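You operate a simulated robot arm through the tools that you are given. There is no shell and no other tool.

Carry out the task below with a simulated robot arm. There is one attempt and no reset: what you move stays moved.

## Task
Zero the slide gauge on the setting gauge and put that back.
Fine: close the jaw on it, press the zero button once, leave the jaw open. Set down upright: setting gauge.

Only the result counts: the job must be done as asked and must still hold three seconds after the hand-in. Knocking over, shifting, dropping, spilling or breaking anything else fails it.

## Robot
A 7-joint arm with a two-finger parallel gripper on a trunk, on a base that drives. Base frame: it is fixed to the floor where the robot stands at the start and does not move with it; the origin is under the middle of the robot, x ahead of it, y to its left, z up; the surface under the hand at the start is at about z = 850. Lengths are in mm, angles in degrees, forces in N, time in s.
With the tool pointing down near the work surface it reaches from about 260 to 700 mm from the robot's upright axis, wherever it stands. Its first joint turns from -166.0 to 166.0 degrees. Places, roughly: bed of the slide gauge [500, -100, 900]; gauge jaw [500, -200, 900]; slide gauge [500, -100, 900]; zero button [500, 0, 900]. Payload 3.43 kg.
Tool frame: the origin (TCP) lies between the finger pads and is the grasp point; the fingertips stand 30 mm ahead of it; z points along the fingers, y is the line along which they close. Largest opening 94 mm; finger width 28, thickness 10; the body of the gripper, 50 by 96 mm, starts 55 mm behind the TCP.
Orientation is that of the tool frame in the base frame, as a unit quaternion [x, y, z, w]. With the fingers straight down and closing along the base's y, the tool's x points along the base's -x, its y along +y and its z along -z.

## Interface
- The arm moves only by the tool move_arm. Its argument "rows" is a list of rows, each a list of 3 entries, a list of its own where there are three numbers: the shift along the tool's x, y, z in mm, then the turn, a rotation vector about the tool's x, y, z in degrees, then the opening in per cent of the stroke, from 0 (shut) to 100 (fully open). In form: [[[tx, ty, tz], [wx, wy, wz], jaw], ...]. A call has 1 to 20 rows; each row shifts and turns the commanded pose from where the row before left it, along the tool's axes as they then stand. Rows are played at 5 a second. More than 50 mm and 8.6 degrees between two rows, or a gripper value outside its range, and nothing of the call is played. A pose out of reach is approached as far as the arm can. The call stops where the force on the tool passes 90 N (or 10 N more than at its start, if that is more) or the arm is blocked; 0.2 s more then pass. Each finger travels about 108 mm/s and halts on what it meets, pressing with about 44 N; the grip force reading is that of the motor and also rises with nothing between the fingers. The clock runs only during rows and for 0.2 s after the last one: add rows that do not move to give the fingers time. The reply holds the time, the measured pose of the TCP, the force on the tool along the base axes, the opening and the grip force, in the units named above and with some noise, with the torque about the TCP (base axes, N m) and any sound that the robot's microphone picked up, and new pictures: "views" is both (left out), scene, wrist or none.
- Cameras (640 x 400 px; columns grow to the right, rows downward): "scene" is now at [430.2, -128.9, 1264.6]; the picture's right is [0.00, -0.17, 0.99], its down [-0.36, 0.92, 0.16] and it looks along [-0.93, -0.36, -0.06] (base axes); focal length 214 px, centre (320, 200). "wrist" rides on the gripper at [76, 14, -102] in the tool frame; the picture's right is [-0.18, 0.98, 0.00], its down [-0.75, -0.14, -0.64] and it looks along [-0.63, -0.12, 0.77] (tool axes); focal length 243 px, centre (320, 200).
- raise_lower(by): slides the trunk up (or, below 0, down) by that many mm; the arm and the scene camera ride with it, the base frame stays. It gives what a move gives, with no picture.
- drive_base(legs): drives the robot by 1 to 6 legs, each [ahead, left, turn to the left] in mm, mm and degrees, along the robot's own axes; the way and the turn of a leg run together, so that a leg with both is an arc; at most 1500 mm and 180 degrees a leg. The arm and the cameras ride along, it lands a little off, and it stops where it bumps. It gives what a move gives, and a new picture of the scene camera.
- aim_head(pan, tilt): turns the head with the scene camera to pan (to the left, within 80 degrees either way) and tilt (down, from -29 to 69), counted from straight ahead of the robot. It gives what a move gives, and a new picture of the scene camera.
- probe_pixels(camera, pixels): there is no depth. For up to 12 entries [column, row, z] of the newest picture of that camera ("zoom" is the newest enlarged one), the place [x, y] in the base frame at which the ray of that pixel passes the height z, good to about 2 mm. No time passes.
- enlarge(camera, box): a new picture of the part [left, top, right, bottom] of that camera's present view, enlarged. No time passes.
- sign_off(): hands the job in; it is judged then, once.

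Open the gripper and draw the arm clear of the work before you hand the job in, unless the task says otherwise.

The tools are called after "Call:" as a command line: name --argument value ..., lists and objects as JSON in quotes. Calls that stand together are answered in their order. move_arm: Moves the arm, as the interface text tells. Its arguments: {"type":"object","properties":{"rows":{"type":"array"},"views":{"type":"string","enum":["both","scene","wrist","none"]}},"required":["rows"]} The other tools are called the same way: raise_lower (by) slides the trunk up or down; drive_base (legs) drives the base; aim_head (pan, tilt) turns the head that bears the scene camera; probe_pixels (camera, pixels) gives the place at which the rays of pixels pass given heights; enlarge (camera, box) takes an enlarged picture of a part of a camera's view; sign_off () hands the job in.

At the start:

```text
time: 0.0
ee_pos: [419.0, -74.7, 1144.9]
tcp_rot: [0.0, 1.0, 0.0, 0.0]
contact_force: [-0.6, -0.5, -0.2]
moment: [0.0, 0.01, 0.01]
grip_width: 94.2
finger_force: 0.2
trunk travel left (down, up): [-275.0, 315.0]
robot x, y, heading: [-0.6, -0.5, -0.0]
head pan, tilt: [-80.2, 68.8]
```

scene: 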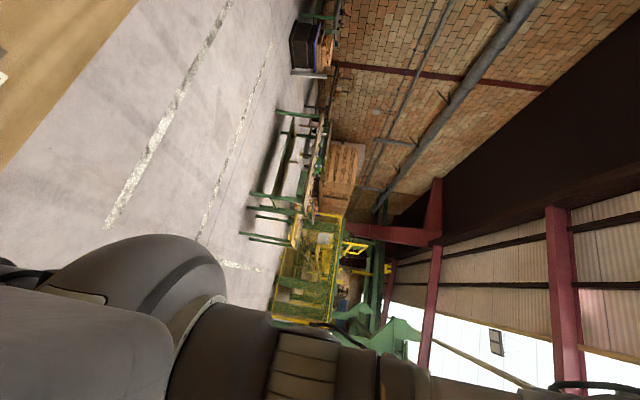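
wrist: 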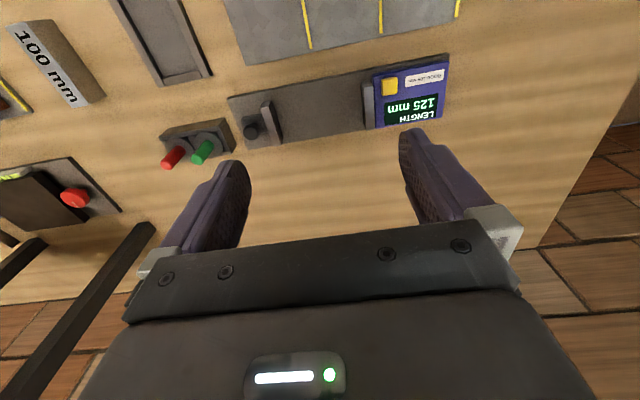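

The wrist view shows the slide gauge (display "125 mm" near (410,105), yellow button at (390,87), sliding jaw with knob near (255,130)) and a 100 mm block at (55,60). I turn the head toward the table for an overview and enlarge the wrist picture.

Call:
aim_head --pan 0 --tilt 45

Call:
enlarge --camera "wrist" --box '[200, 0, 480, 175]'

```text
time: 1.5
ee_pos: [418.7, -76.0, 1144.6]
tcp_rot: [0.0, 1.0, -0.001, 0.0]
contact_force: [-0.7, -0.1, 0.8]
moment: [-0.03, 0.0, -0.01]
grip_width: 93.9
finger_force: 0.1
trunk travel left (down, up): [-275.0, 315.0]
robot x, y, heading: [2.4, 0.9, -0.1]
head pan, tilt: [0.0, 45.0]
```

scene: 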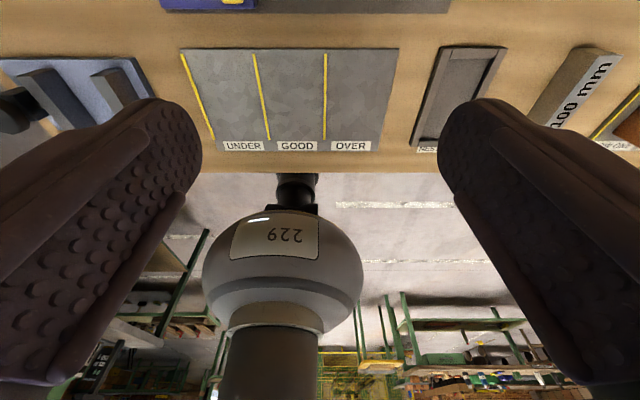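

```text
2.29 times, centred on (340, 88) of wrist
```

zoom: 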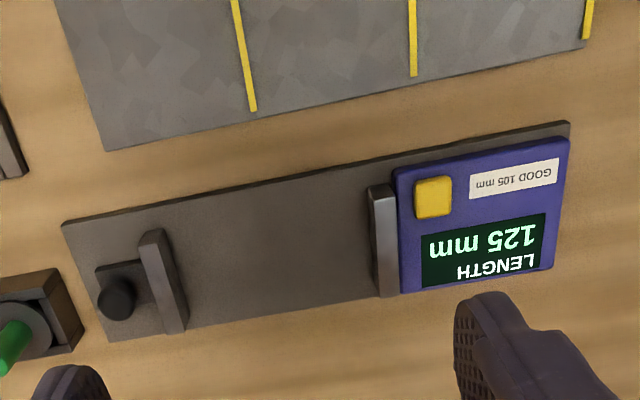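

The scene camera looks backward past its own arm; I tilt it up to see the table from a better angle.

Call:
aim_head --pan 0 --tilt 0

```text
time: 2.6
ee_pos: [418.1, -75.6, 1144.3]
tcp_rot: [0.0, 1.0, 0.0, 0.0]
contact_force: [-0.4, 0.9, -0.1]
moment: [0.0, -0.02, 0.02]
grip_width: 94.0
finger_force: 0.1
trunk travel left (down, up): [-275.0, 315.0]
robot x, y, heading: [-0.8, 0.5, -0.0]
head pan, tilt: [0.0, 0.0]
```

scene: 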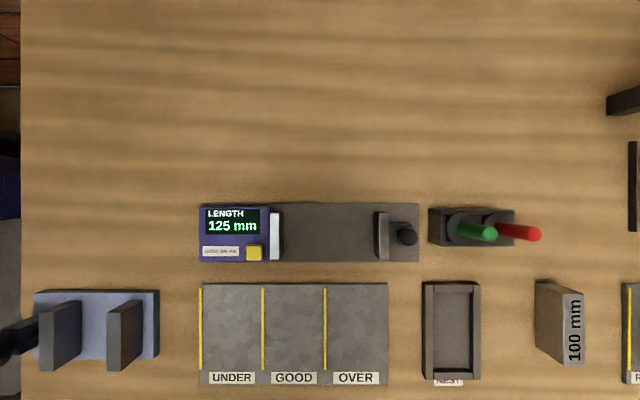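

This is a clear overhead view: gauge bed at (310,232), jaw at (382,235) with knob (407,237), yellow button (253,252), nest (452,330), 100 mm block (562,325). I enlarge parts and probe positions.

Call:
enlarge --camera "scene" --box '[190, 190, 430, 340]'

Call:
enlarge --camera "scene" --box '[400, 190, 640, 400]'

Call:
probe_pixels --camera "scene" --pixels '[[200, 203, 850], [418, 261, 860], [253, 252, 880], [382, 235, 890], [407, 237, 890], [452, 330, 850], [562, 325, 900], [563, 365, 900], [275, 235, 890], [470, 235, 850], [320, 200, 850]]'

Call:
aim_head --pan -30 --tilt 0

```text
2.67 times, centred on (310, 265) of scene
```

zoom: 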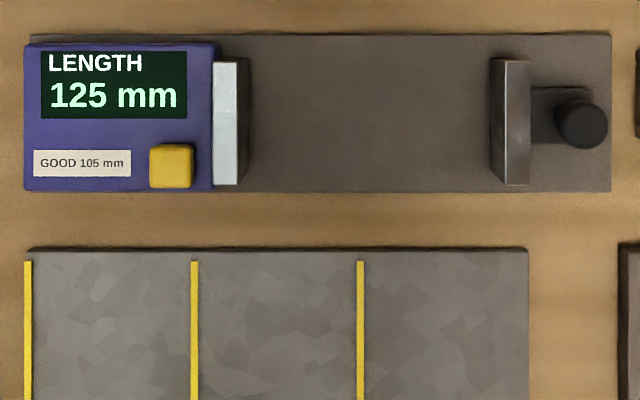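

```text
1.90 times, centred on (520, 295) of scene
```

zoom: 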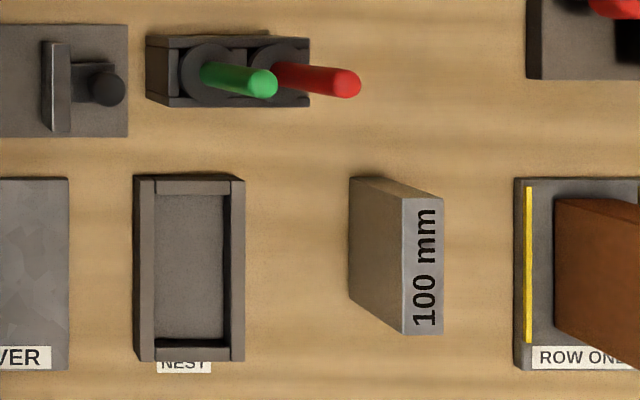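

```text
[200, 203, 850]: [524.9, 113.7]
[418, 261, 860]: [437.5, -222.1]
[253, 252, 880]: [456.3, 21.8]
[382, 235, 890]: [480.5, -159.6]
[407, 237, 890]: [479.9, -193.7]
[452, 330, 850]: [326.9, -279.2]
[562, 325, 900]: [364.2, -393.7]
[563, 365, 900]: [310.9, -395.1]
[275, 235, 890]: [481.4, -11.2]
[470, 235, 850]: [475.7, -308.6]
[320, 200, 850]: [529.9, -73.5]
```

```text
time: 3.6
ee_pos: [418.5, -75.4, 1145.8]
tcp_rot: [-0.001, 1.0, 0.0, 0.0]
contact_force: [0.4, 0.4, -0.2]
moment: [-0.02, 0.03, -0.01]
grip_width: 93.8
finger_force: 0.1
trunk travel left (down, up): [-275.0, 315.0]
robot x, y, heading: [3.4, 2.2, 0.1]
head pan, tilt: [-30.0, 0.0]
```

scene: 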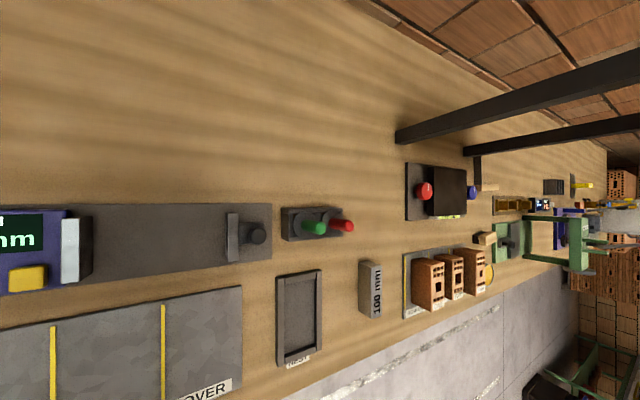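

The block marked "100 mm" at (370,290) stands directly on the table beside a walled nest at (298,318). I enlarge the region and look to the other side too before deciding.

Call:
enlarge --camera "scene" --box '[260, 190, 420, 390]'

Call:
enlarge --camera "scene" --box '[380, 140, 640, 320]'

Call:
aim_head --pan 30 --tilt 0

```text
2.00 times, centred on (340, 290) of scene
```

zoom: 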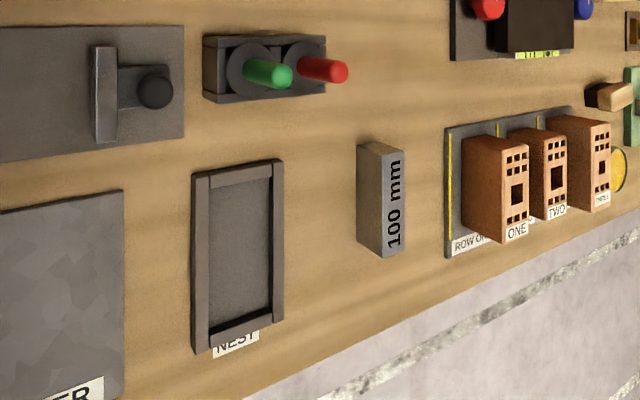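

```text
2.22 times, centred on (510, 230) of scene
```

zoom: 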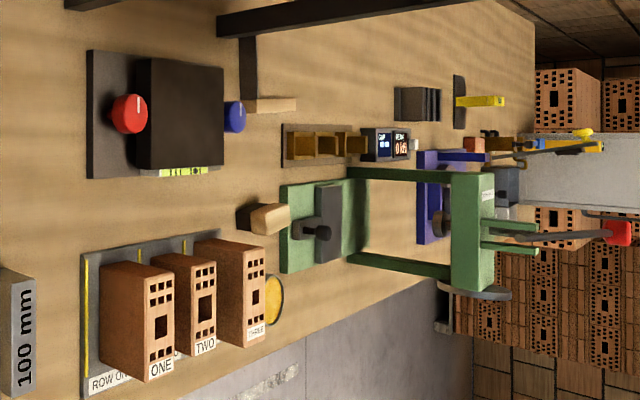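

```text
time: 4.9
ee_pos: [420.1, -75.6, 1145.4]
tcp_rot: [0.001, 1.0, 0.0, 0.0]
contact_force: [0.8, -0.2, 0.3]
moment: [-0.02, 0.02, 0.0]
grip_width: 94.0
finger_force: 0.0
trunk travel left (down, up): [-275.0, 315.0]
robot x, y, heading: [3.6, -3.4, -0.1]
head pan, tilt: [30.0, 0.0]
```

scene: 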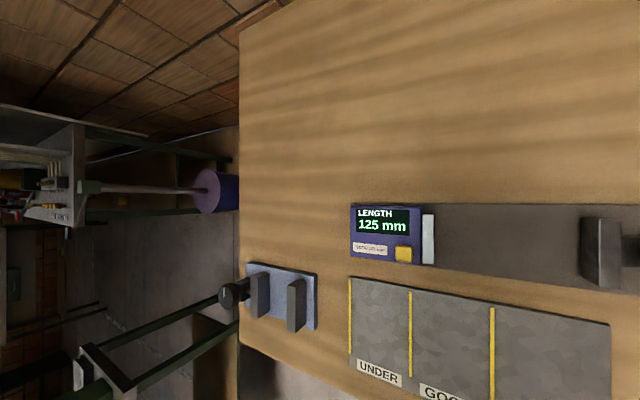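

The station holds the gauge block on the open table and an empty nest; "put back" I take as its present spot, so I need its exact pose. I move the open hand above the block (about [350,-420]) at safe height, and set the head to pan 0.

Call:
move_arm --rows '[[[8.6, -43, 8], [0, 0, 0], 100], [[8.6, -43, 8], [0, 0, 0], 100], [[8.6, -43, 8], [0, 0, 0], 100], [[8.6, -43, 8], [0, 0, 0], 100], [[8.6, -43, 8], [0, 0, 0], 100], [[8.6, -43, 8], [0, 0, 0], 100], [[8.6, -43, 8], [0, 0, 0], 100], [[8.6, -43, 8], [0, 0, 0], 100], [[0, 0, 0], [0, 0, 0], 100]]' --views "wrist"

Call:
aim_head --pan 0 --tilt -10

```text
time: 6.9
ee_pos: [352.2, -421.1, 1079.3]
tcp_rot: [0.0, 1.0, 0.0, 0.0]
contact_force: [0.8, -0.4, 0.3]
moment: [-0.04, -0.01, 0.03]
grip_width: 94.3
finger_force: 0.0
trunk travel left (down, up): [-275.0, 315.0]
robot x, y, heading: [3.5, 3.2, 0.1]
head pan, tilt: [30.0, 0.0]
```

wrist: 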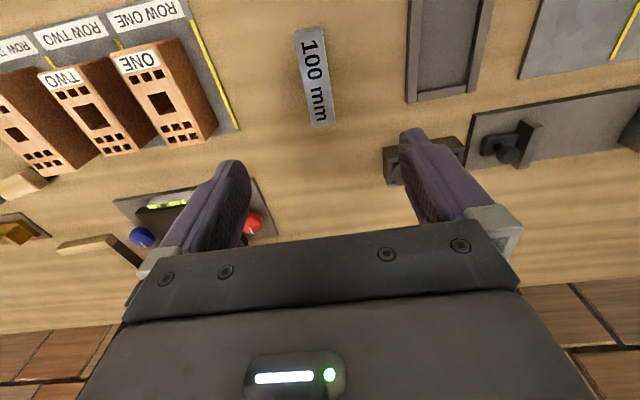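

```text
time: 7.8
ee_pos: [351.9, -420.7, 1079.1]
tcp_rot: [0.0, 1.0, 0.0, 0.0]
contact_force: [0.1, -0.1, 0.4]
moment: [0.01, -0.01, -0.02]
grip_width: 94.4
finger_force: 0.0
trunk travel left (down, up): [-275.0, 315.0]
robot x, y, heading: [1.6, 2.6, 0.1]
head pan, tilt: [0.0, -10.0]
```

scene: 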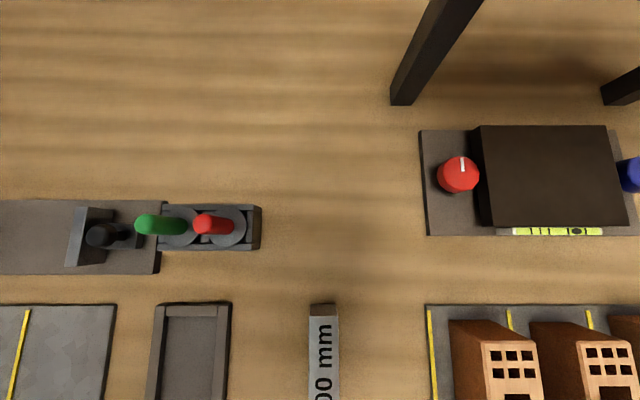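

The scene camera evidently rides with the arm. I enlarge the block in the wrist view (around (313,78)) to get precise corners.

Call:
enlarge --camera "wrist" --box '[270, 10, 510, 160]'

Call:
enlarge --camera "scene" --box '[60, 180, 360, 400]'

```text
2.67 times, centred on (390, 85) of wrist
```

zoom: 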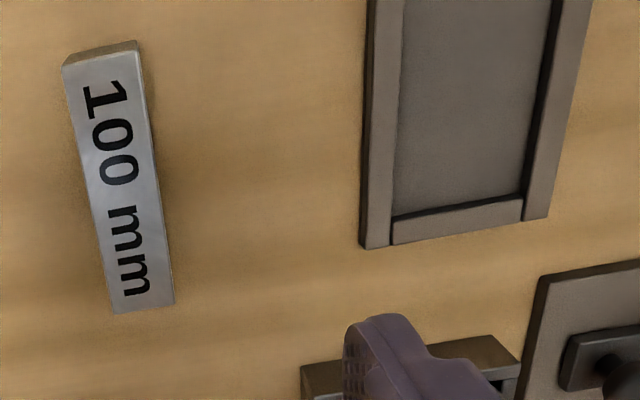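

```text
1.82 times, centred on (210, 290) of scene
```

zoom: 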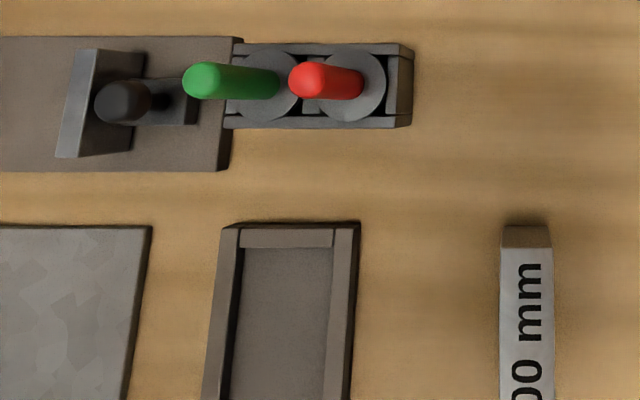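

I probe the block's top-face corners at several candidate heights, from both cameras.

Call:
probe_pixels --camera "wrist" --pixels '[[293.3, 34.7, 880], [322, 30, 880], [312.7, 127.4, 880], [335.6, 123.6, 880], [293.3, 34.7, 900], [322, 30, 900], [312.7, 127.4, 900], [335.6, 123.6, 900], [405.5, 103, 860], [475, 92, 860]]'

Call:
probe_pixels --camera "zoom" --pixels '[[501, 248, 880], [552, 248, 880], [501, 248, 900], [552, 248, 900], [504, 227, 850], [548, 227, 850], [228, 230, 860], [358, 223, 860], [122, 100, 900], [185, 80, 900], [90, 48, 900], [55, 157, 900]]'

```text
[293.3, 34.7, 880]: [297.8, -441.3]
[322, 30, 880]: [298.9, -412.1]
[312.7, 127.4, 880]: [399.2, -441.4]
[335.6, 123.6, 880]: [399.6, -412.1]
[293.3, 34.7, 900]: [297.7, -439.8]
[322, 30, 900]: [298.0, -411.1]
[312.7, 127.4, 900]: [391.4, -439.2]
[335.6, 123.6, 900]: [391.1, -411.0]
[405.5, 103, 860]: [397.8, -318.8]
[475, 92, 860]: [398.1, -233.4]
```

```text
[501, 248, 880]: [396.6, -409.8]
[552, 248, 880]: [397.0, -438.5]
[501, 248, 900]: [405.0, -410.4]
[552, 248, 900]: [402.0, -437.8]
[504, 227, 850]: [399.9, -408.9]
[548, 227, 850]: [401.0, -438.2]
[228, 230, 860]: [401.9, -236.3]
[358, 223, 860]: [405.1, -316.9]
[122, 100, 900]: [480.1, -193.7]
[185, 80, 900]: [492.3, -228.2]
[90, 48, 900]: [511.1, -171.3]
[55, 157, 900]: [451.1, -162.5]
```

The block is about 100 x 29 x 30 (top ≈ 880), centred near (349,-425.5), aligned with the axes. I centre above it and descend partway with the fingers at about 60 mm.

Call:
move_arm --rows '[[[3, -4.6, 0], [0, 0, 0], 70], [[0, 0, 40], [0, 0, 0], 65], [[0, 0, 40], [0, 0, 0], 65], [[0, 0, 40], [0, 0, 0], 65], [[0, 0, 25], [0, 0, 0], 65], [[0, 0, 0], [0, 0, 0], 65]]'

```text
time: 9.2
ee_pos: [347.4, -420.7, 932.4]
tcp_rot: [0.0, 1.0, 0.0, 0.0]
contact_force: [-0.3, 0.2, 0.0]
moment: [-0.01, -0.02, 0.04]
grip_width: 61.5
finger_force: 0.1
trunk travel left (down, up): [-275.0, 315.0]
robot x, y, heading: [0.7, 1.3, -0.1]
head pan, tilt: [0.0, -10.0]
```

scene: 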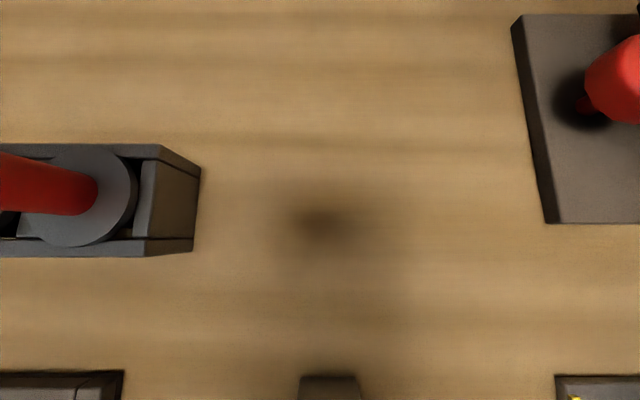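
wrist: 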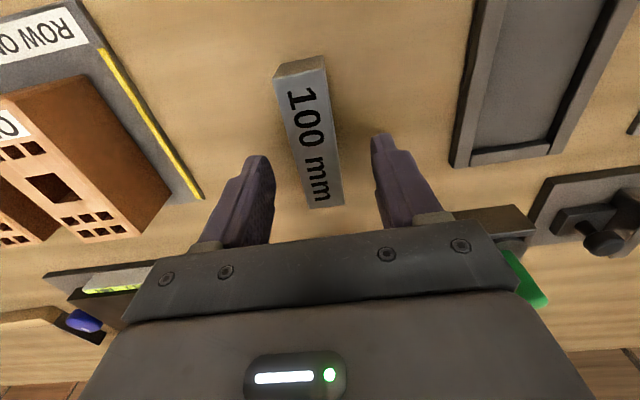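

The block sits between the fingers, slightly to the left of centre. I probe its corners from this closer view.

Call:
enlarge --camera "wrist" --box '[200, 40, 440, 250]'

Call:
move_arm --rows '[[[0, 0, 0], [0, 0, 0], 65], [[0, 0, 0], [0, 0, 0], 65]]' --views "none"

Call:
move_arm --rows '[[[0, 0, 0], [0, 0, 0], 65]]' --views "none"

```text
1.90 times, centred on (320, 145) of wrist
```

zoom: 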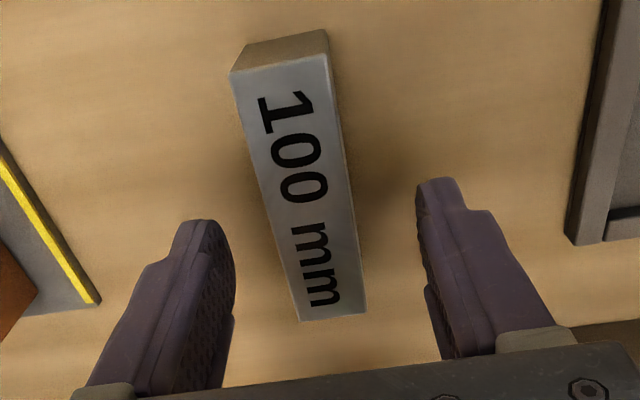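

```text
time: 9.8
ee_pos: [345.7, -421.4, 934.1]
tcp_rot: [0.0, 1.0, 0.0, 0.0]
contact_force: [0.5, 0.2, 0.4]
moment: [-0.04, 0.01, 0.01]
grip_width: 61.2
finger_force: 0.1
trunk travel left (down, up): [-275.0, 315.0]
robot x, y, heading: [1.4, 0.6, -0.2]
head pan, tilt: [0.0, -10.0]
```

```text
time: 10.2
ee_pos: [345.7, -421.1, 932.6]
tcp_rot: [0.0, 1.0, 0.0, 0.0]
contact_force: [-0.1, 0.0, -0.1]
moment: [0.01, -0.01, 0.0]
grip_width: 61.0
finger_force: 0.1
trunk travel left (down, up): [-275.0, 315.0]
robot x, y, heading: [2.6, 1.9, -0.2]
head pan, tilt: [0.0, -10.0]
```

I probe the top-face corners in the enlarged view.

Call:
probe_pixels --camera "zoom" --pixels '[[231, 72, 880], [330, 54, 880], [301, 321, 880], [366, 312, 880], [100, 302, 853]]'

```text
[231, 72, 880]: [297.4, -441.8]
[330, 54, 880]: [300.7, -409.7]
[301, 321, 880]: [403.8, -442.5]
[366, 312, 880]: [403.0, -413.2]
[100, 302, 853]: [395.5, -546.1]
```

The block centre is about 5 mm to -y of the tool. I shift, descend to TCP z ≈ 886 with a view before gripping.

Call:
move_arm --rows '[[[-2, -5, 7], [0, 0, 0], 65], [[0, 0, 20], [0, 0, 0], 65], [[0, 0, 20], [0, 0, 0], 65], [[0, 0, 0], [0, 0, 0], 65], [[0, 0, 0], [0, 0, 0], 65]]'

```text
time: 11.4
ee_pos: [349.5, -428.1, 888.3]
tcp_rot: [0.001, 1.0, 0.0, 0.0]
contact_force: [0.3, -0.4, 0.2]
moment: [-0.01, -0.01, 0.01]
grip_width: 61.0
finger_force: 0.1
trunk travel left (down, up): [-275.0, 315.0]
robot x, y, heading: [0.0, 0.5, 0.0]
head pan, tilt: [0.0, -10.0]
```

scene: 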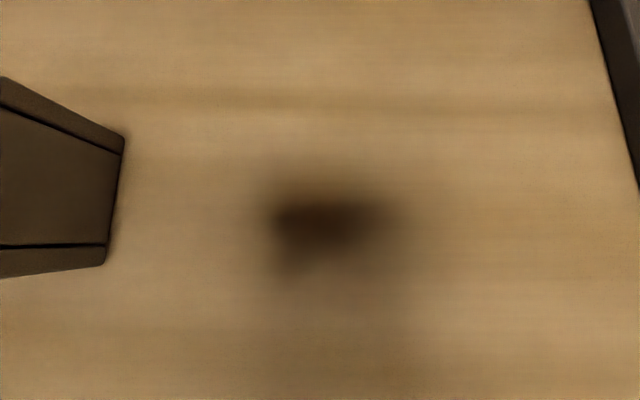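
wrist: 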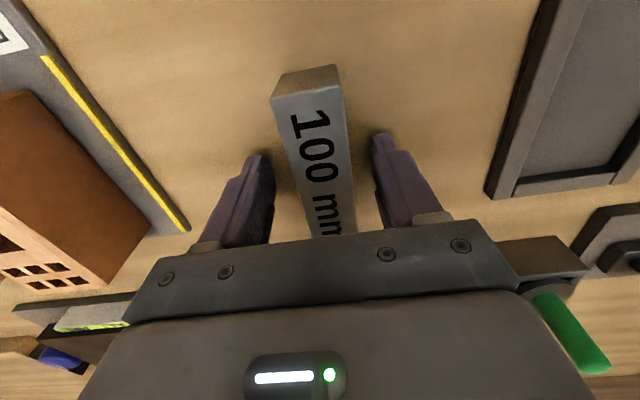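

Block is nearly centred between the fingers (gaps ~20 px left, ~26 px right). I nudge 1.5 mm and close.

Call:
move_arm --rows '[[[0, -1.5, 1], [0, 0, 0], 65], [[0, 0, 0], [0, 0, 0], 40], [[0, 0, 0], [0, 0, 0], 30], [[0, 0, 0], [0, 0, 0], 15], [[0, 0, 0], [0, 0, 0], 0], [[0, 0, 0], [0, 0, 0], 0]]' --views "wrist"

Call:
move_arm --rows '[[[0, 0, 0], [0, 0, 0], 0]]' --views "none"

Call:
move_arm --rows '[[[0, 0, 0], [0, 0, 0], 0]]' --views "none"

```text
time: 12.8
ee_pos: [348.5, -429.6, 886.5]
tcp_rot: [0.0, 1.0, 0.001, 0.0]
contact_force: [0.8, 1.6, 0.1]
moment: [-0.01, 0.02, 0.03]
grip_width: 34.0
finger_force: 43.6
trunk travel left (down, up): [-275.0, 315.0]
robot x, y, heading: [2.4, 0.1, 0.0]
head pan, tilt: [0.0, -10.0]
```

wrist: 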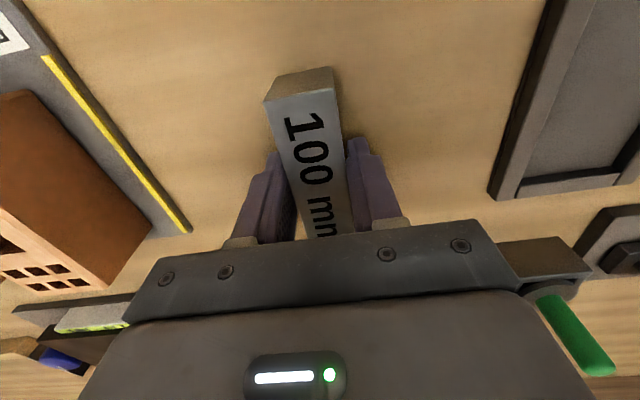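

```text
time: 13.2
ee_pos: [348.6, -429.3, 887.2]
tcp_rot: [0.0, 1.0, 0.0, -0.001]
contact_force: [-0.7, 0.9, 0.6]
moment: [0.0, -0.01, 0.01]
grip_width: 34.1
finger_force: 43.6
trunk travel left (down, up): [-275.0, 315.0]
robot x, y, heading: [-3.2, -1.1, 0.1]
head pan, tilt: [0.0, -10.0]
```

```text
time: 13.7
ee_pos: [347.1, -430.7, 887.8]
tcp_rot: [0.0, 1.0, 0.001, 0.001]
contact_force: [0.5, 0.8, 0.6]
moment: [0.0, -0.02, -0.04]
grip_width: 34.1
finger_force: 43.9
trunk travel left (down, up): [-275.0, 315.0]
robot x, y, heading: [-2.7, 1.2, -0.0]
head pan, tilt: [0.0, -10.0]
```

The grip reads 34 mm with 44 N. The block seems to have shifted slightly in -y; I probe its corners to know how much to correct when putting it back.

Call:
enlarge --camera "wrist" --box '[220, 50, 400, 250]'

Call:
probe_pixels --camera "wrist" --pixels '[[265, 103, 880], [337, 88, 880], [265, 103, 885], [337, 88, 885], [313, 238, 880], [275, 75, 850], [332, 67, 850]]'

```text
2.00 times, centred on (310, 150) of wrist
```

zoom: 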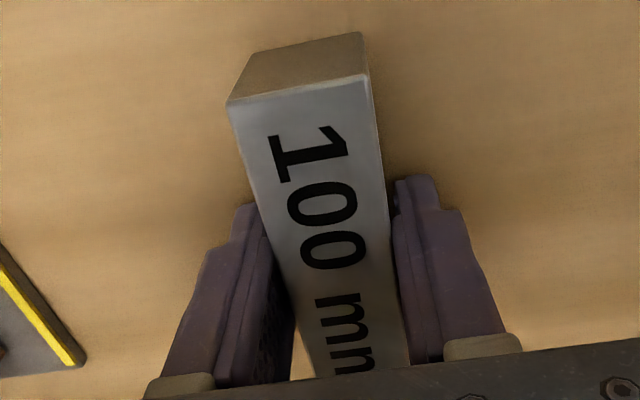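

```text
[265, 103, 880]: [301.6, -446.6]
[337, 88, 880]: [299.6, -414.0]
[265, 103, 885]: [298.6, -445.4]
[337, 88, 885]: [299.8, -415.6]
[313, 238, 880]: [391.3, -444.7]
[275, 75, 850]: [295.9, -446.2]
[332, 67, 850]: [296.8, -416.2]
```

Block is centred in the grip at y ≈ -430 (it shifted about -4.4 mm; I'll add that back on return). Now I lift straight up and carry it over toward the gauge.

Call:
move_arm --rows '[[[0, 0, -20], [0, 0, 0], 0], [[0, 0, -40], [0, 0, 0], 0], [[0, 0, -45], [0, 0, 0], 0], [[0, 0, -45], [0, 0, 0], 0], [[0, 0, -45], [0, 0, 0], 0], [[-16.5, 43.75, 0], [0, 0, 0], 0], [[-16.5, 43.75, 0], [0, 0, 0], 0], [[-16.5, 43.75, 0], [0, 0, 0], 0], [[-16.5, 43.75, 0], [0, 0, 0], 0], [[-16.5, 43.75, 0], [0, 0, 0], 0], [[-16.5, 43.75, 0], [0, 0, 0], 0], [[-16.5, 43.75, 0], [0, 0, 0], 0], [[-16.5, 43.75, 0], [0, 0, 0], 0], [[0, 0, 0], [0, 0, 0], 0], [[0, 0, 0], [0, 0, 0], 0]]'

```text
time: 16.9
ee_pos: [481.3, -79.3, 1079.2]
tcp_rot: [-0.001, 1.0, 0.0, 0.0]
contact_force: [-0.3, -0.1, -3.2]
moment: [-0.02, -0.01, 0.0]
grip_width: 34.1
finger_force: 43.9
trunk travel left (down, up): [-275.0, 315.0]
robot x, y, heading: [-1.2, 0.4, 0.2]
head pan, tilt: [0.0, -10.0]
```

scene: 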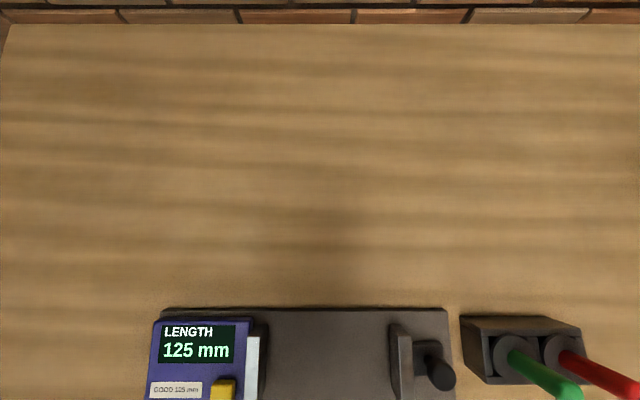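
wrist: 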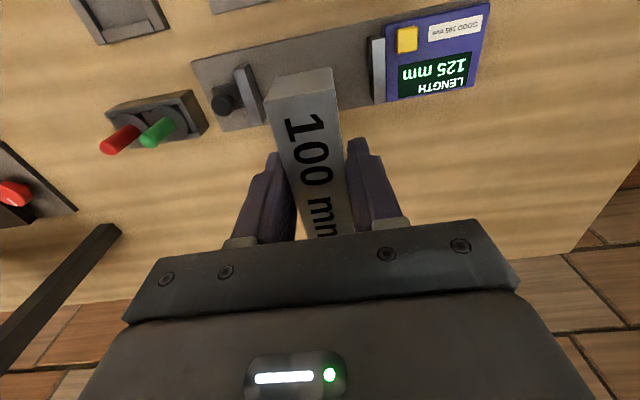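

The block is held. I tilt the head back a little so the scene camera sees the whole gauge, and take stereo readings.

Call:
aim_head --pan 0 --tilt 12

Call:
enlarge --camera "scene" --box '[140, 180, 500, 400]'

Call:
enlarge --camera "wrist" --box '[180, 0, 500, 150]'

```text
time: 17.7
ee_pos: [481.4, -79.7, 1079.0]
tcp_rot: [0.0, 1.0, 0.001, 0.0]
contact_force: [0.1, 0.4, -2.6]
moment: [0.01, -0.04, 0.01]
grip_width: 34.2
finger_force: 44.1
trunk travel left (down, up): [-275.0, 315.0]
robot x, y, heading: [1.9, 1.6, -0.1]
head pan, tilt: [0.0, 12.0]
```

scene: 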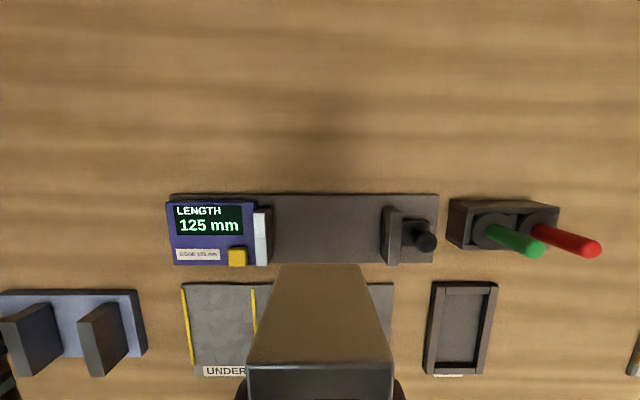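

```text
1.78 times, centred on (320, 290) of scene
```

zoom: 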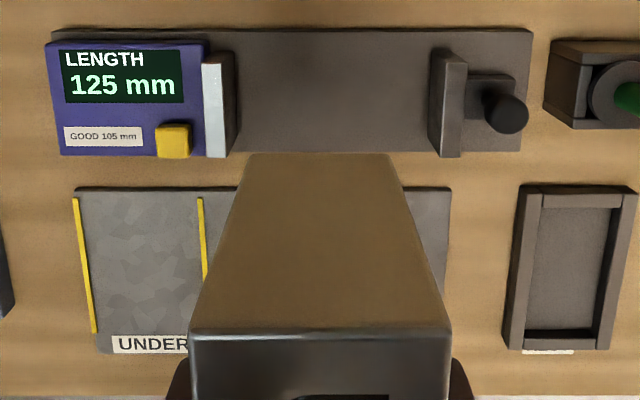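

```text
2.00 times, centred on (340, 75) of wrist
```

zoom: 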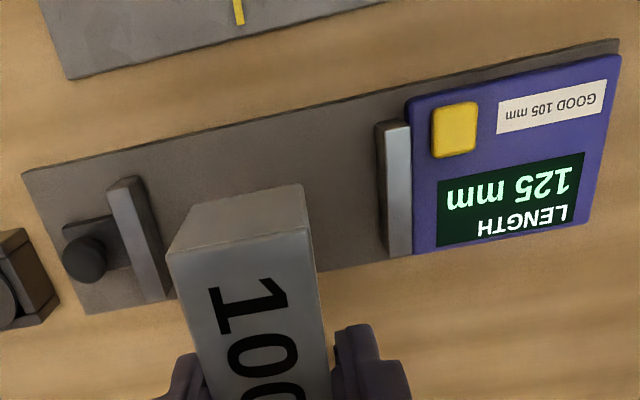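

I probe the same features (button centre, knob centre, anvil and jaw inner edges, bed corners) in both cameras at two heights to triangulate.

Call:
probe_pixels --camera "wrist" --pixels '[[407, 40, 870], [407, 40, 920], [222.5, 104.5, 870], [222.5, 104.5, 920], [372.5, 39, 870], [372.5, 39, 920], [374.5, 103.5, 870], [374.5, 103.5, 920], [191.5, 61, 850], [191.5, 61, 880], [489, -5, 850], [489, -5, 880]]'

Call:
probe_pixels --camera "scene" --pixels '[[236.8, 257.4, 870], [236.8, 257.4, 920], [426, 242, 870], [426, 242, 920], [268, 265, 870], [268, 265, 920], [265, 208, 870], [265, 208, 920], [388, 265, 870], [388, 265, 920], [433, 263, 850], [433, 263, 880]]'

```text
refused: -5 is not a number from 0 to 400
```

```text
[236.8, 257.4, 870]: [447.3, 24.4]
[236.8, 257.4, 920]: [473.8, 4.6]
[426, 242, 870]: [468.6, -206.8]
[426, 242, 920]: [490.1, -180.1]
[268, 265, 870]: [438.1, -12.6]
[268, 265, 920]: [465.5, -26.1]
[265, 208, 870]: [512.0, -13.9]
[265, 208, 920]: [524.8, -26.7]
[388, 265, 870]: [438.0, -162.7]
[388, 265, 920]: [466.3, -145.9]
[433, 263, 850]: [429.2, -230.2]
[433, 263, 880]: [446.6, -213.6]
```

The last pixel was out of range; I repeat the wrist probe without it.

Call:
probe_pixels --camera "wrist" --pixels '[[407, 40, 870], [407, 40, 920], [222.5, 104.5, 870], [222.5, 104.5, 920], [372.5, 39, 870], [372.5, 39, 920], [374.5, 103.5, 870], [374.5, 103.5, 920], [191.5, 61, 850], [191.5, 61, 880], [246.5, 64, 870], [246.5, 64, 920]]'

```text
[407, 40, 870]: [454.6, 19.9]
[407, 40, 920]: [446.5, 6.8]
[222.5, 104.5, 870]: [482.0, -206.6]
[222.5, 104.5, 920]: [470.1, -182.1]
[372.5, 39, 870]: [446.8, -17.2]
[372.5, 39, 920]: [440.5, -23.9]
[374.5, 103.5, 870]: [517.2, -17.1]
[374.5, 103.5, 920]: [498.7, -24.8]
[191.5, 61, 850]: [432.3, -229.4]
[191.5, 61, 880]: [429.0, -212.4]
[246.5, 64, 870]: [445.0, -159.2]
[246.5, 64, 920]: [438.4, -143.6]
```

Triangulation: anvil inner face y ≈ -17, x 445–514, top ≈ 882; jaw face y ≈ -157; knob (477,-196) top ≈ 890; button (453,19) top ≈ 880; bed top ≈ 855. I now rotate the block 90° about the tool axis at this height.

Call:
move_arm --rows '[[[0, 0, 0], [0, 0, 8.1818], 0], [[0, 0, 0], [0, 0, 8.1818], 0], [[0, 0, 0], [0, 0, 8.1818], 0], [[0, 0, 0], [0, 0, 8.1818], 0], [[0, 0, 0], [0, 0, 8.1818], 0], [[0, 0, 0], [0, 0, 8.1818], 0], [[0, 0, 0], [0, 0, 8.1818], 0], [[0, 0, 0], [0, 0, 8.1818], 0], [[0, 0, 0], [0, 0, 8.1818], 0], [[0, 0, 0], [0, 0, 8.1818], 0], [[0, 0, 0], [0, 0, 8.1818], 0], [[0, 0, 0], [0, 0, 0], 0], [[0, 0, 0], [0, 0, 0], 0]]'

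```text
time: 20.5
ee_pos: [481.4, -79.1, 1081.5]
tcp_rot: [0.707, 0.707, 0.0, 0.0]
contact_force: [-0.4, -0.5, -3.3]
moment: [0.0, 0.0, 0.03]
grip_width: 34.1
finger_force: 44.1
trunk travel left (down, up): [-275.0, 315.0]
robot x, y, heading: [2.1, 0.6, 0.0]
head pan, tilt: [0.0, 12.0]
```

scene: 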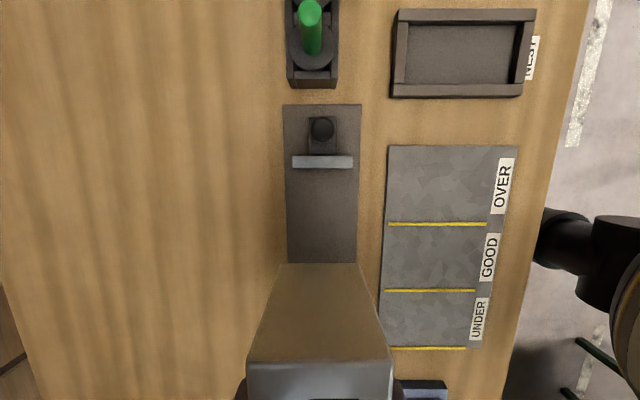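
wrist: 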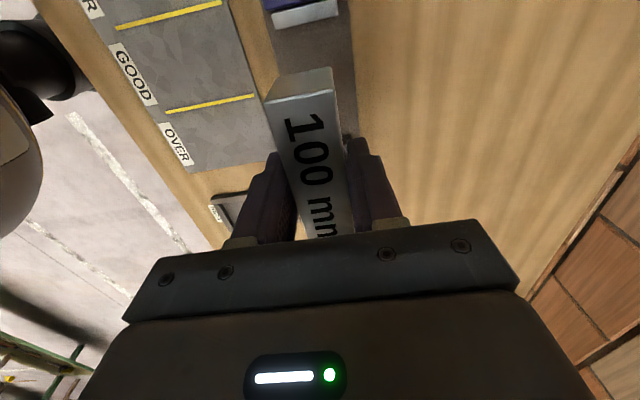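

Rotation is good. I descend to TCP z ≈ 935 (block bottom still above the jaw tops) at y ≈ -75 and check.

Call:
move_arm --rows '[[[4, -1, 0], [0, 0, 0], 0], [[0, 0, 40], [0, 0, 0], 0], [[0, 0, 40], [0, 0, 0], 0], [[0, 0, 40], [0, 0, 0], 0], [[0, 0, 25], [0, 0, 0], 0], [[0, 0, 0], [0, 0, 0], 0], [[0, 0, 0], [0, 0, 0], 0]]'

Call:
enlarge --camera "wrist" --box '[220, 0, 460, 150]'

Call:
enlarge --camera "scene" --box '[220, 100, 460, 250]'

```text
time: 22.1
ee_pos: [478.1, -76.5, 939.2]
tcp_rot: [0.707, 0.707, 0.0, 0.0]
contact_force: [0.6, 0.4, -3.4]
moment: [0.01, 0.0, 0.0]
grip_width: 34.1
finger_force: 43.9
trunk travel left (down, up): [-275.0, 315.0]
robot x, y, heading: [1.0, 1.3, 0.1]
head pan, tilt: [0.0, 12.0]
```

scene: 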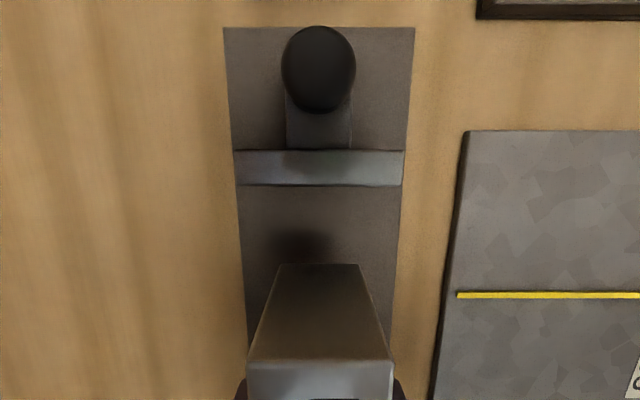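
wrist: 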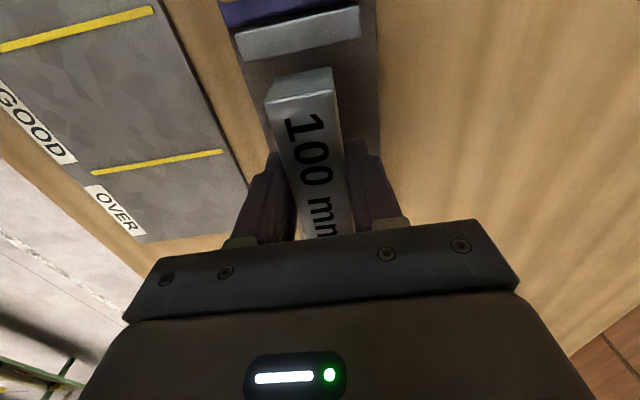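

```text
2.67 times, centred on (340, 75) of wrist
```

zoom: 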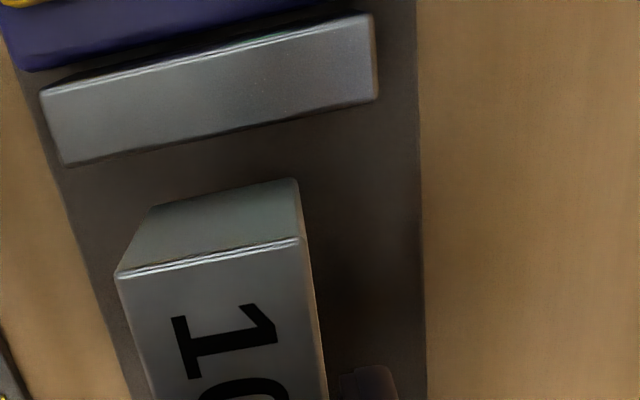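

```text
2.67 times, centred on (340, 175) of scene
```

zoom: 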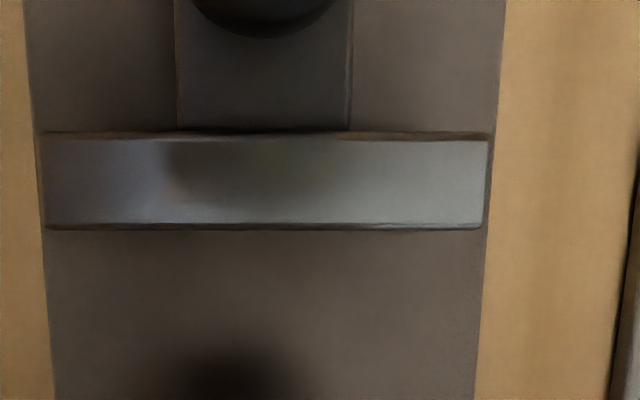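

I probe the block's near end (bottom edge about (278,78)–(331,68), top edge (263,103)–(332,90)) and the anvil edges in the wrist view.

Call:
probe_pixels --camera "wrist" --pixels '[[278.1, 77.6, 902], [331.4, 67.9, 902], [263.1, 103.1, 933], [332.5, 90, 933], [243.3, 62.6, 857], [361.8, 36.8, 857], [243.3, 62.6, 882], [361.8, 36.8, 882], [235.8, 34.5, 882], [360.6, 5.6, 882]]'

Call:
probe_pixels --camera "scene" --pixels '[[235, 185, 857], [403, 185, 857], [235, 152, 882], [403, 152, 882], [235, 185, 882], [403, 185, 882], [318, 68, 890], [280, 265, 902], [360, 265, 902]]'

```text
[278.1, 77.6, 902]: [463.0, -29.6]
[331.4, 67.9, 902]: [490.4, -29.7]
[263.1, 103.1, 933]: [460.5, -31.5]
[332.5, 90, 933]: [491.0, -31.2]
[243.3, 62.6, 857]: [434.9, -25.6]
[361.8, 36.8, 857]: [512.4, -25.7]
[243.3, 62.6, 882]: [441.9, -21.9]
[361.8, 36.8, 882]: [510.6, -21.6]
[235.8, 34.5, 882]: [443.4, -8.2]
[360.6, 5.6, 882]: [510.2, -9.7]
```

```text
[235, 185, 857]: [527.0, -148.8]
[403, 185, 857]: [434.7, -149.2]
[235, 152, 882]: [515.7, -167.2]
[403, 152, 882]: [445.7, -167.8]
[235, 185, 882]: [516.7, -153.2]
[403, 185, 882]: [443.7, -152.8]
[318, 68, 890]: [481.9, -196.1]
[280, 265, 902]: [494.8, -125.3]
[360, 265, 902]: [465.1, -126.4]
```

Block end is ~8 mm from the anvil face (y ≈ -22) and centred in x with it. I shift 3 mm toward the anvil and lower near the bed.

Call:
move_arm --rows '[[[3, 0, 10], [0, 0, 0], 0], [[0, 0, 15], [0, 0, 0], 0], [[0, 0, 10], [0, 0, 0], 0], [[0, 0, 3], [0, 0, 0], 0], [[0, 0, 0], [0, 0, 0], 0], [[0, 0, 0], [0, 0, 0], 0]]'

```text
time: 23.5
ee_pos: [480.3, -73.4, 899.7]
tcp_rot: [0.707, 0.707, 0.0, 0.0]
contact_force: [-0.4, -0.7, 0.2]
moment: [-0.12, -0.05, 0.0]
grip_width: 34.2
finger_force: 44.5
trunk travel left (down, up): [-275.0, 315.0]
robot x, y, heading: [-1.0, 0.7, -0.3]
head pan, tilt: [0.0, 12.0]
```

scene: 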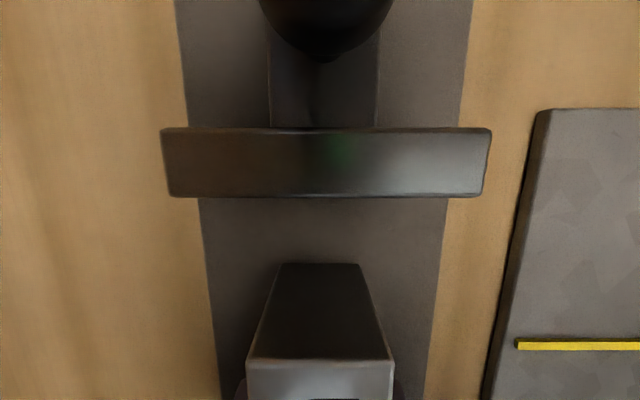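
wrist: 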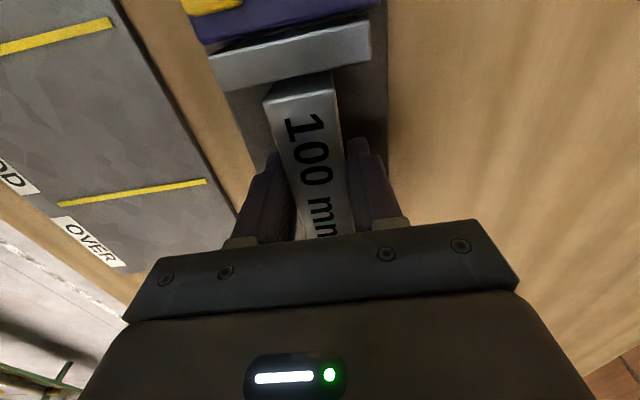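

The vertical force went from -3.3 to about 0, so the block is touching the bed. I lower 1 mm to confirm.

Call:
move_arm --rows '[[[0, 0, 1], [0, 0, 0], 0], [[0, 0, 0], [0, 0, 0], 0]]' --views "none"

Call:
enlarge --camera "wrist" --box '[200, 0, 440, 150]'

```text
time: 24.1
ee_pos: [480.3, -73.6, 899.5]
tcp_rot: [0.707, 0.707, 0.0, 0.0]
contact_force: [-0.8, -0.1, 6.3]
moment: [-0.01, 0.07, -0.01]
grip_width: 34.3
finger_force: 44.0
trunk travel left (down, up): [-275.0, 315.0]
robot x, y, heading: [1.8, -0.7, -0.2]
head pan, tilt: [0.0, 12.0]
```

```text
2.67 times, centred on (320, 75) of wrist
```

zoom: 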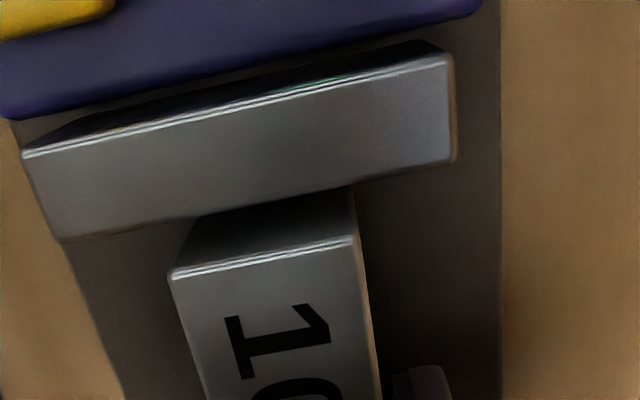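

The block rests on the bed (6 N). I release and lift clear.

Call:
move_arm --rows '[[[0, 0, -0.8], [0, 0, 0], 0], [[0, 0, 0], [0, 0, 0], 45], [[0, 0, 0], [0, 0, 0], 60], [[0, 0, 0], [0, 0, 0], 65], [[0, 0, -10], [0, 0, 0], 65], [[0, 0, -35], [0, 0, 0], 65], [[0, 0, -45], [0, 0, 0], 65], [[0, 0, -40], [0, 0, 0], 65], [[0, 0, 0], [0, 0, 0], 65]]'

```text
time: 26.1
ee_pos: [481.1, -74.9, 1033.3]
tcp_rot: [0.707, 0.707, -0.001, 0.0]
contact_force: [-0.3, -0.3, -0.2]
moment: [-0.02, 0.02, -0.01]
grip_width: 61.0
finger_force: 0.0
trunk travel left (down, up): [-275.0, 315.0]
robot x, y, heading: [0.0, -0.6, -0.1]
head pan, tilt: [0.0, 12.0]
```

scene: 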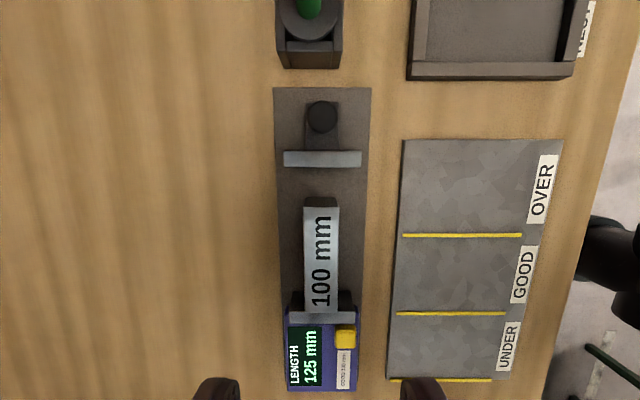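
wrist: 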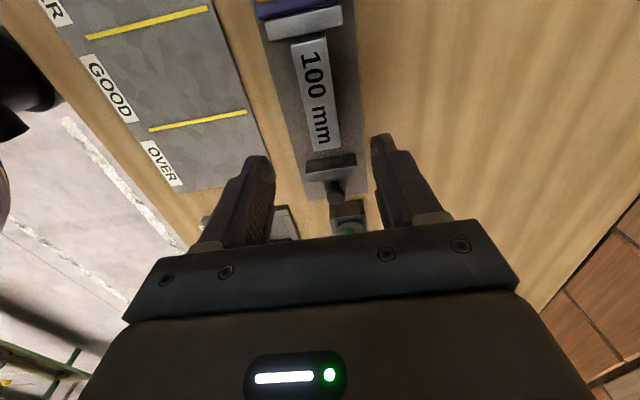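

The block is placed neatly along the bed between anvil and jaw. Next I move at this height toward the knob (y ≈ -196) and check clearance to the green lever.

Call:
move_arm --rows '[[[-40, 0, 0], [0, 0, 0], 65], [[-40, 0, 0], [0, 0, 0], 65], [[-20, 0, 0], [0, 0, 0], 65], [[0, 0, 0], [0, 0, 0], 65], [[0, 0, 0], [0, 0, 0], 65]]'

Call:
enlarge --camera "wrist" --box '[220, 30, 420, 230]'

Call:
aim_head --pan 0 --tilt 25

```text
time: 27.3
ee_pos: [479.5, -175.1, 1031.3]
tcp_rot: [0.707, 0.708, 0.0, 0.0]
contact_force: [0.5, -1.3, 0.1]
moment: [0.01, -0.03, -0.02]
grip_width: 61.2
finger_force: 0.1
trunk travel left (down, up): [-275.0, 315.0]
robot x, y, heading: [1.4, -5.5, -0.1]
head pan, tilt: [0.0, 12.0]
```

scene: 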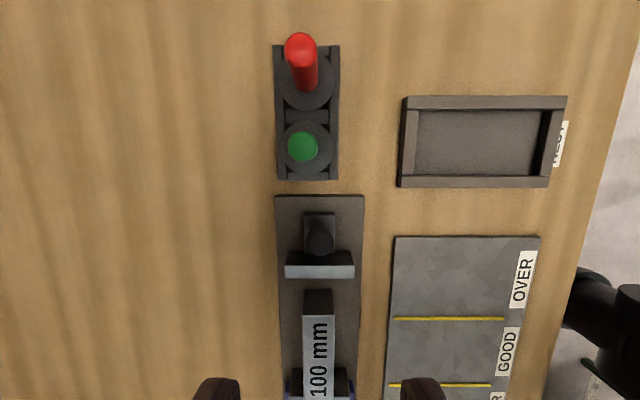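
wrist: 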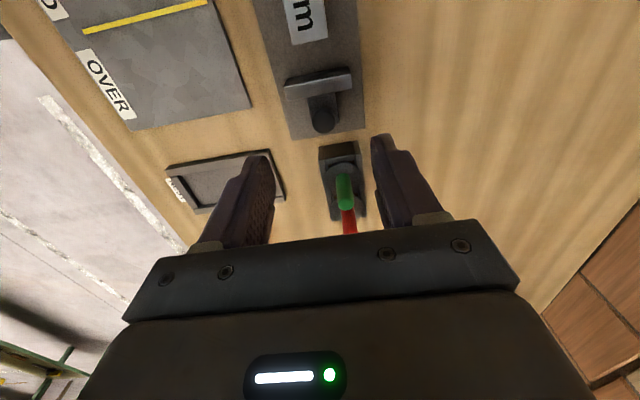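

```text
2.00 times, centred on (320, 130) of wrist
```

zoom: 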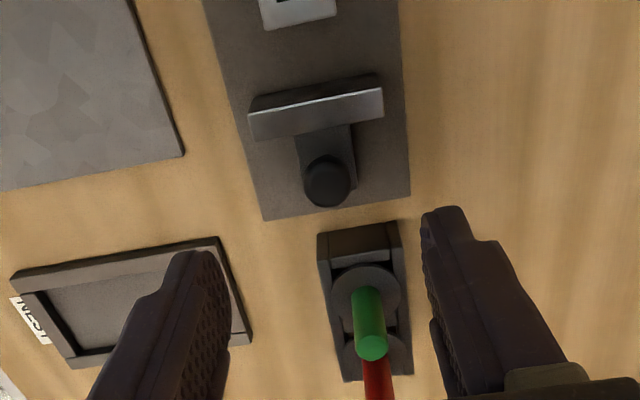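

```text
time: 28.1
ee_pos: [479.4, -175.0, 1032.9]
tcp_rot: [0.707, 0.707, -0.001, 0.001]
contact_force: [0.5, 0.0, 0.8]
moment: [0.02, 0.07, 0.02]
grip_width: 61.2
finger_force: 0.2
trunk travel left (down, up): [-275.0, 315.0]
robot x, y, heading: [-0.1, -0.6, 0.0]
head pan, tilt: [0.0, 25.0]
```

scene: 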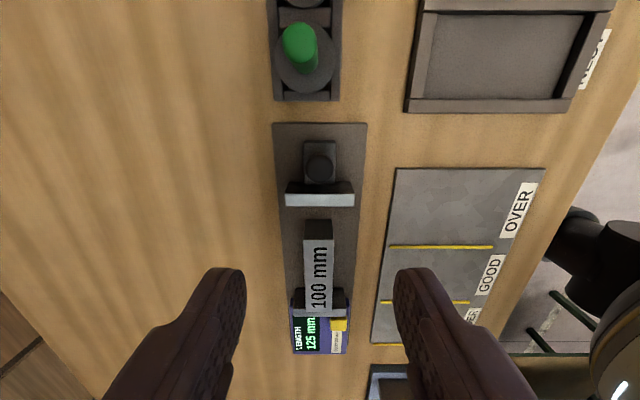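

The green lever stands vertical around y ≈ -270, clear of the gripper. I triangulate the knob top (wrist (323.5,122), scene (320,170)) and jaw edges.

Call:
probe_pixels --camera "wrist" --pixels '[[323.5, 122.5, 870], [323.5, 122.5, 910], [286, 99, 885], [351, 88, 885], [341, 180, 900], [345, 207, 940]]'

Call:
probe_pixels --camera "scene" --pixels '[[320, 166, 870], [320, 166, 910], [286, 194, 885], [353, 194, 885], [299, 34, 900], [299, 34, 940], [272, 100, 860]]'

```text
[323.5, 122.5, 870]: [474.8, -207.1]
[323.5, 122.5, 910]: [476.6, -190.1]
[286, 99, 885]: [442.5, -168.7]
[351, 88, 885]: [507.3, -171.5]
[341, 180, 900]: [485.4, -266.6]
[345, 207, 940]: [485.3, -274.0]
```

```text
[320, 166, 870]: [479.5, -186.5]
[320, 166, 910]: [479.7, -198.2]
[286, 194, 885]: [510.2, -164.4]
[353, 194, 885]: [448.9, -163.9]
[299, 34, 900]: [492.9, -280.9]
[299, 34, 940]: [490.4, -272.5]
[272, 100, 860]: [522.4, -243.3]
```

Knob top is at about (477.5,-195,899). I move over it and descend to TCP z ≈ 908 with fingers open either side in x.

Call:
move_arm --rows '[[[-20, -1.5, 0], [0, 0, 0], 65], [[0, 0, 40], [0, 0, 0], 65], [[0, 0, 40], [0, 0, 0], 65], [[0, 0, 30], [0, 0, 0], 65], [[0, 0, 14], [0, 0, 0], 65], [[0, 0, 0], [0, 0, 0], 65], [[0, 0, 0], [0, 0, 0], 65]]'

```text
time: 29.7
ee_pos: [477.7, -193.1, 906.3]
tcp_rot: [0.707, 0.707, 0.0, 0.0]
contact_force: [0.0, -0.7, 0.1]
moment: [0.0, 0.0, -0.02]
grip_width: 60.9
finger_force: 0.0
trunk travel left (down, up): [-275.0, 315.0]
robot x, y, heading: [-1.6, -0.6, -0.1]
head pan, tilt: [0.0, 25.0]
```

scene: 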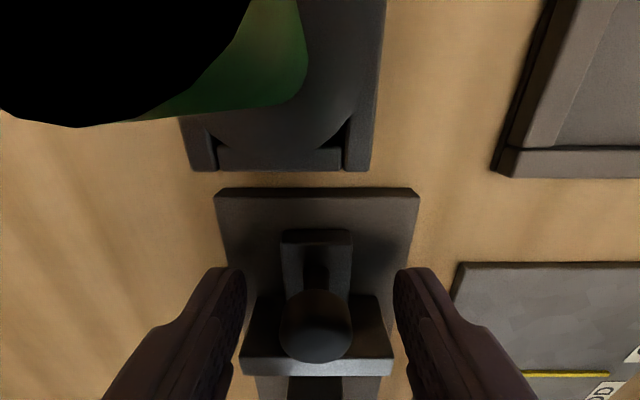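
wrist: 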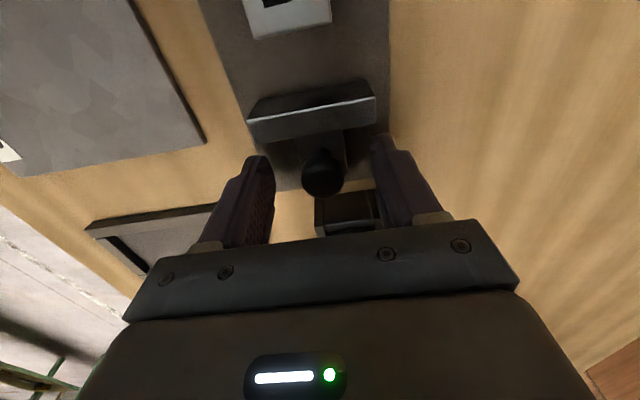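

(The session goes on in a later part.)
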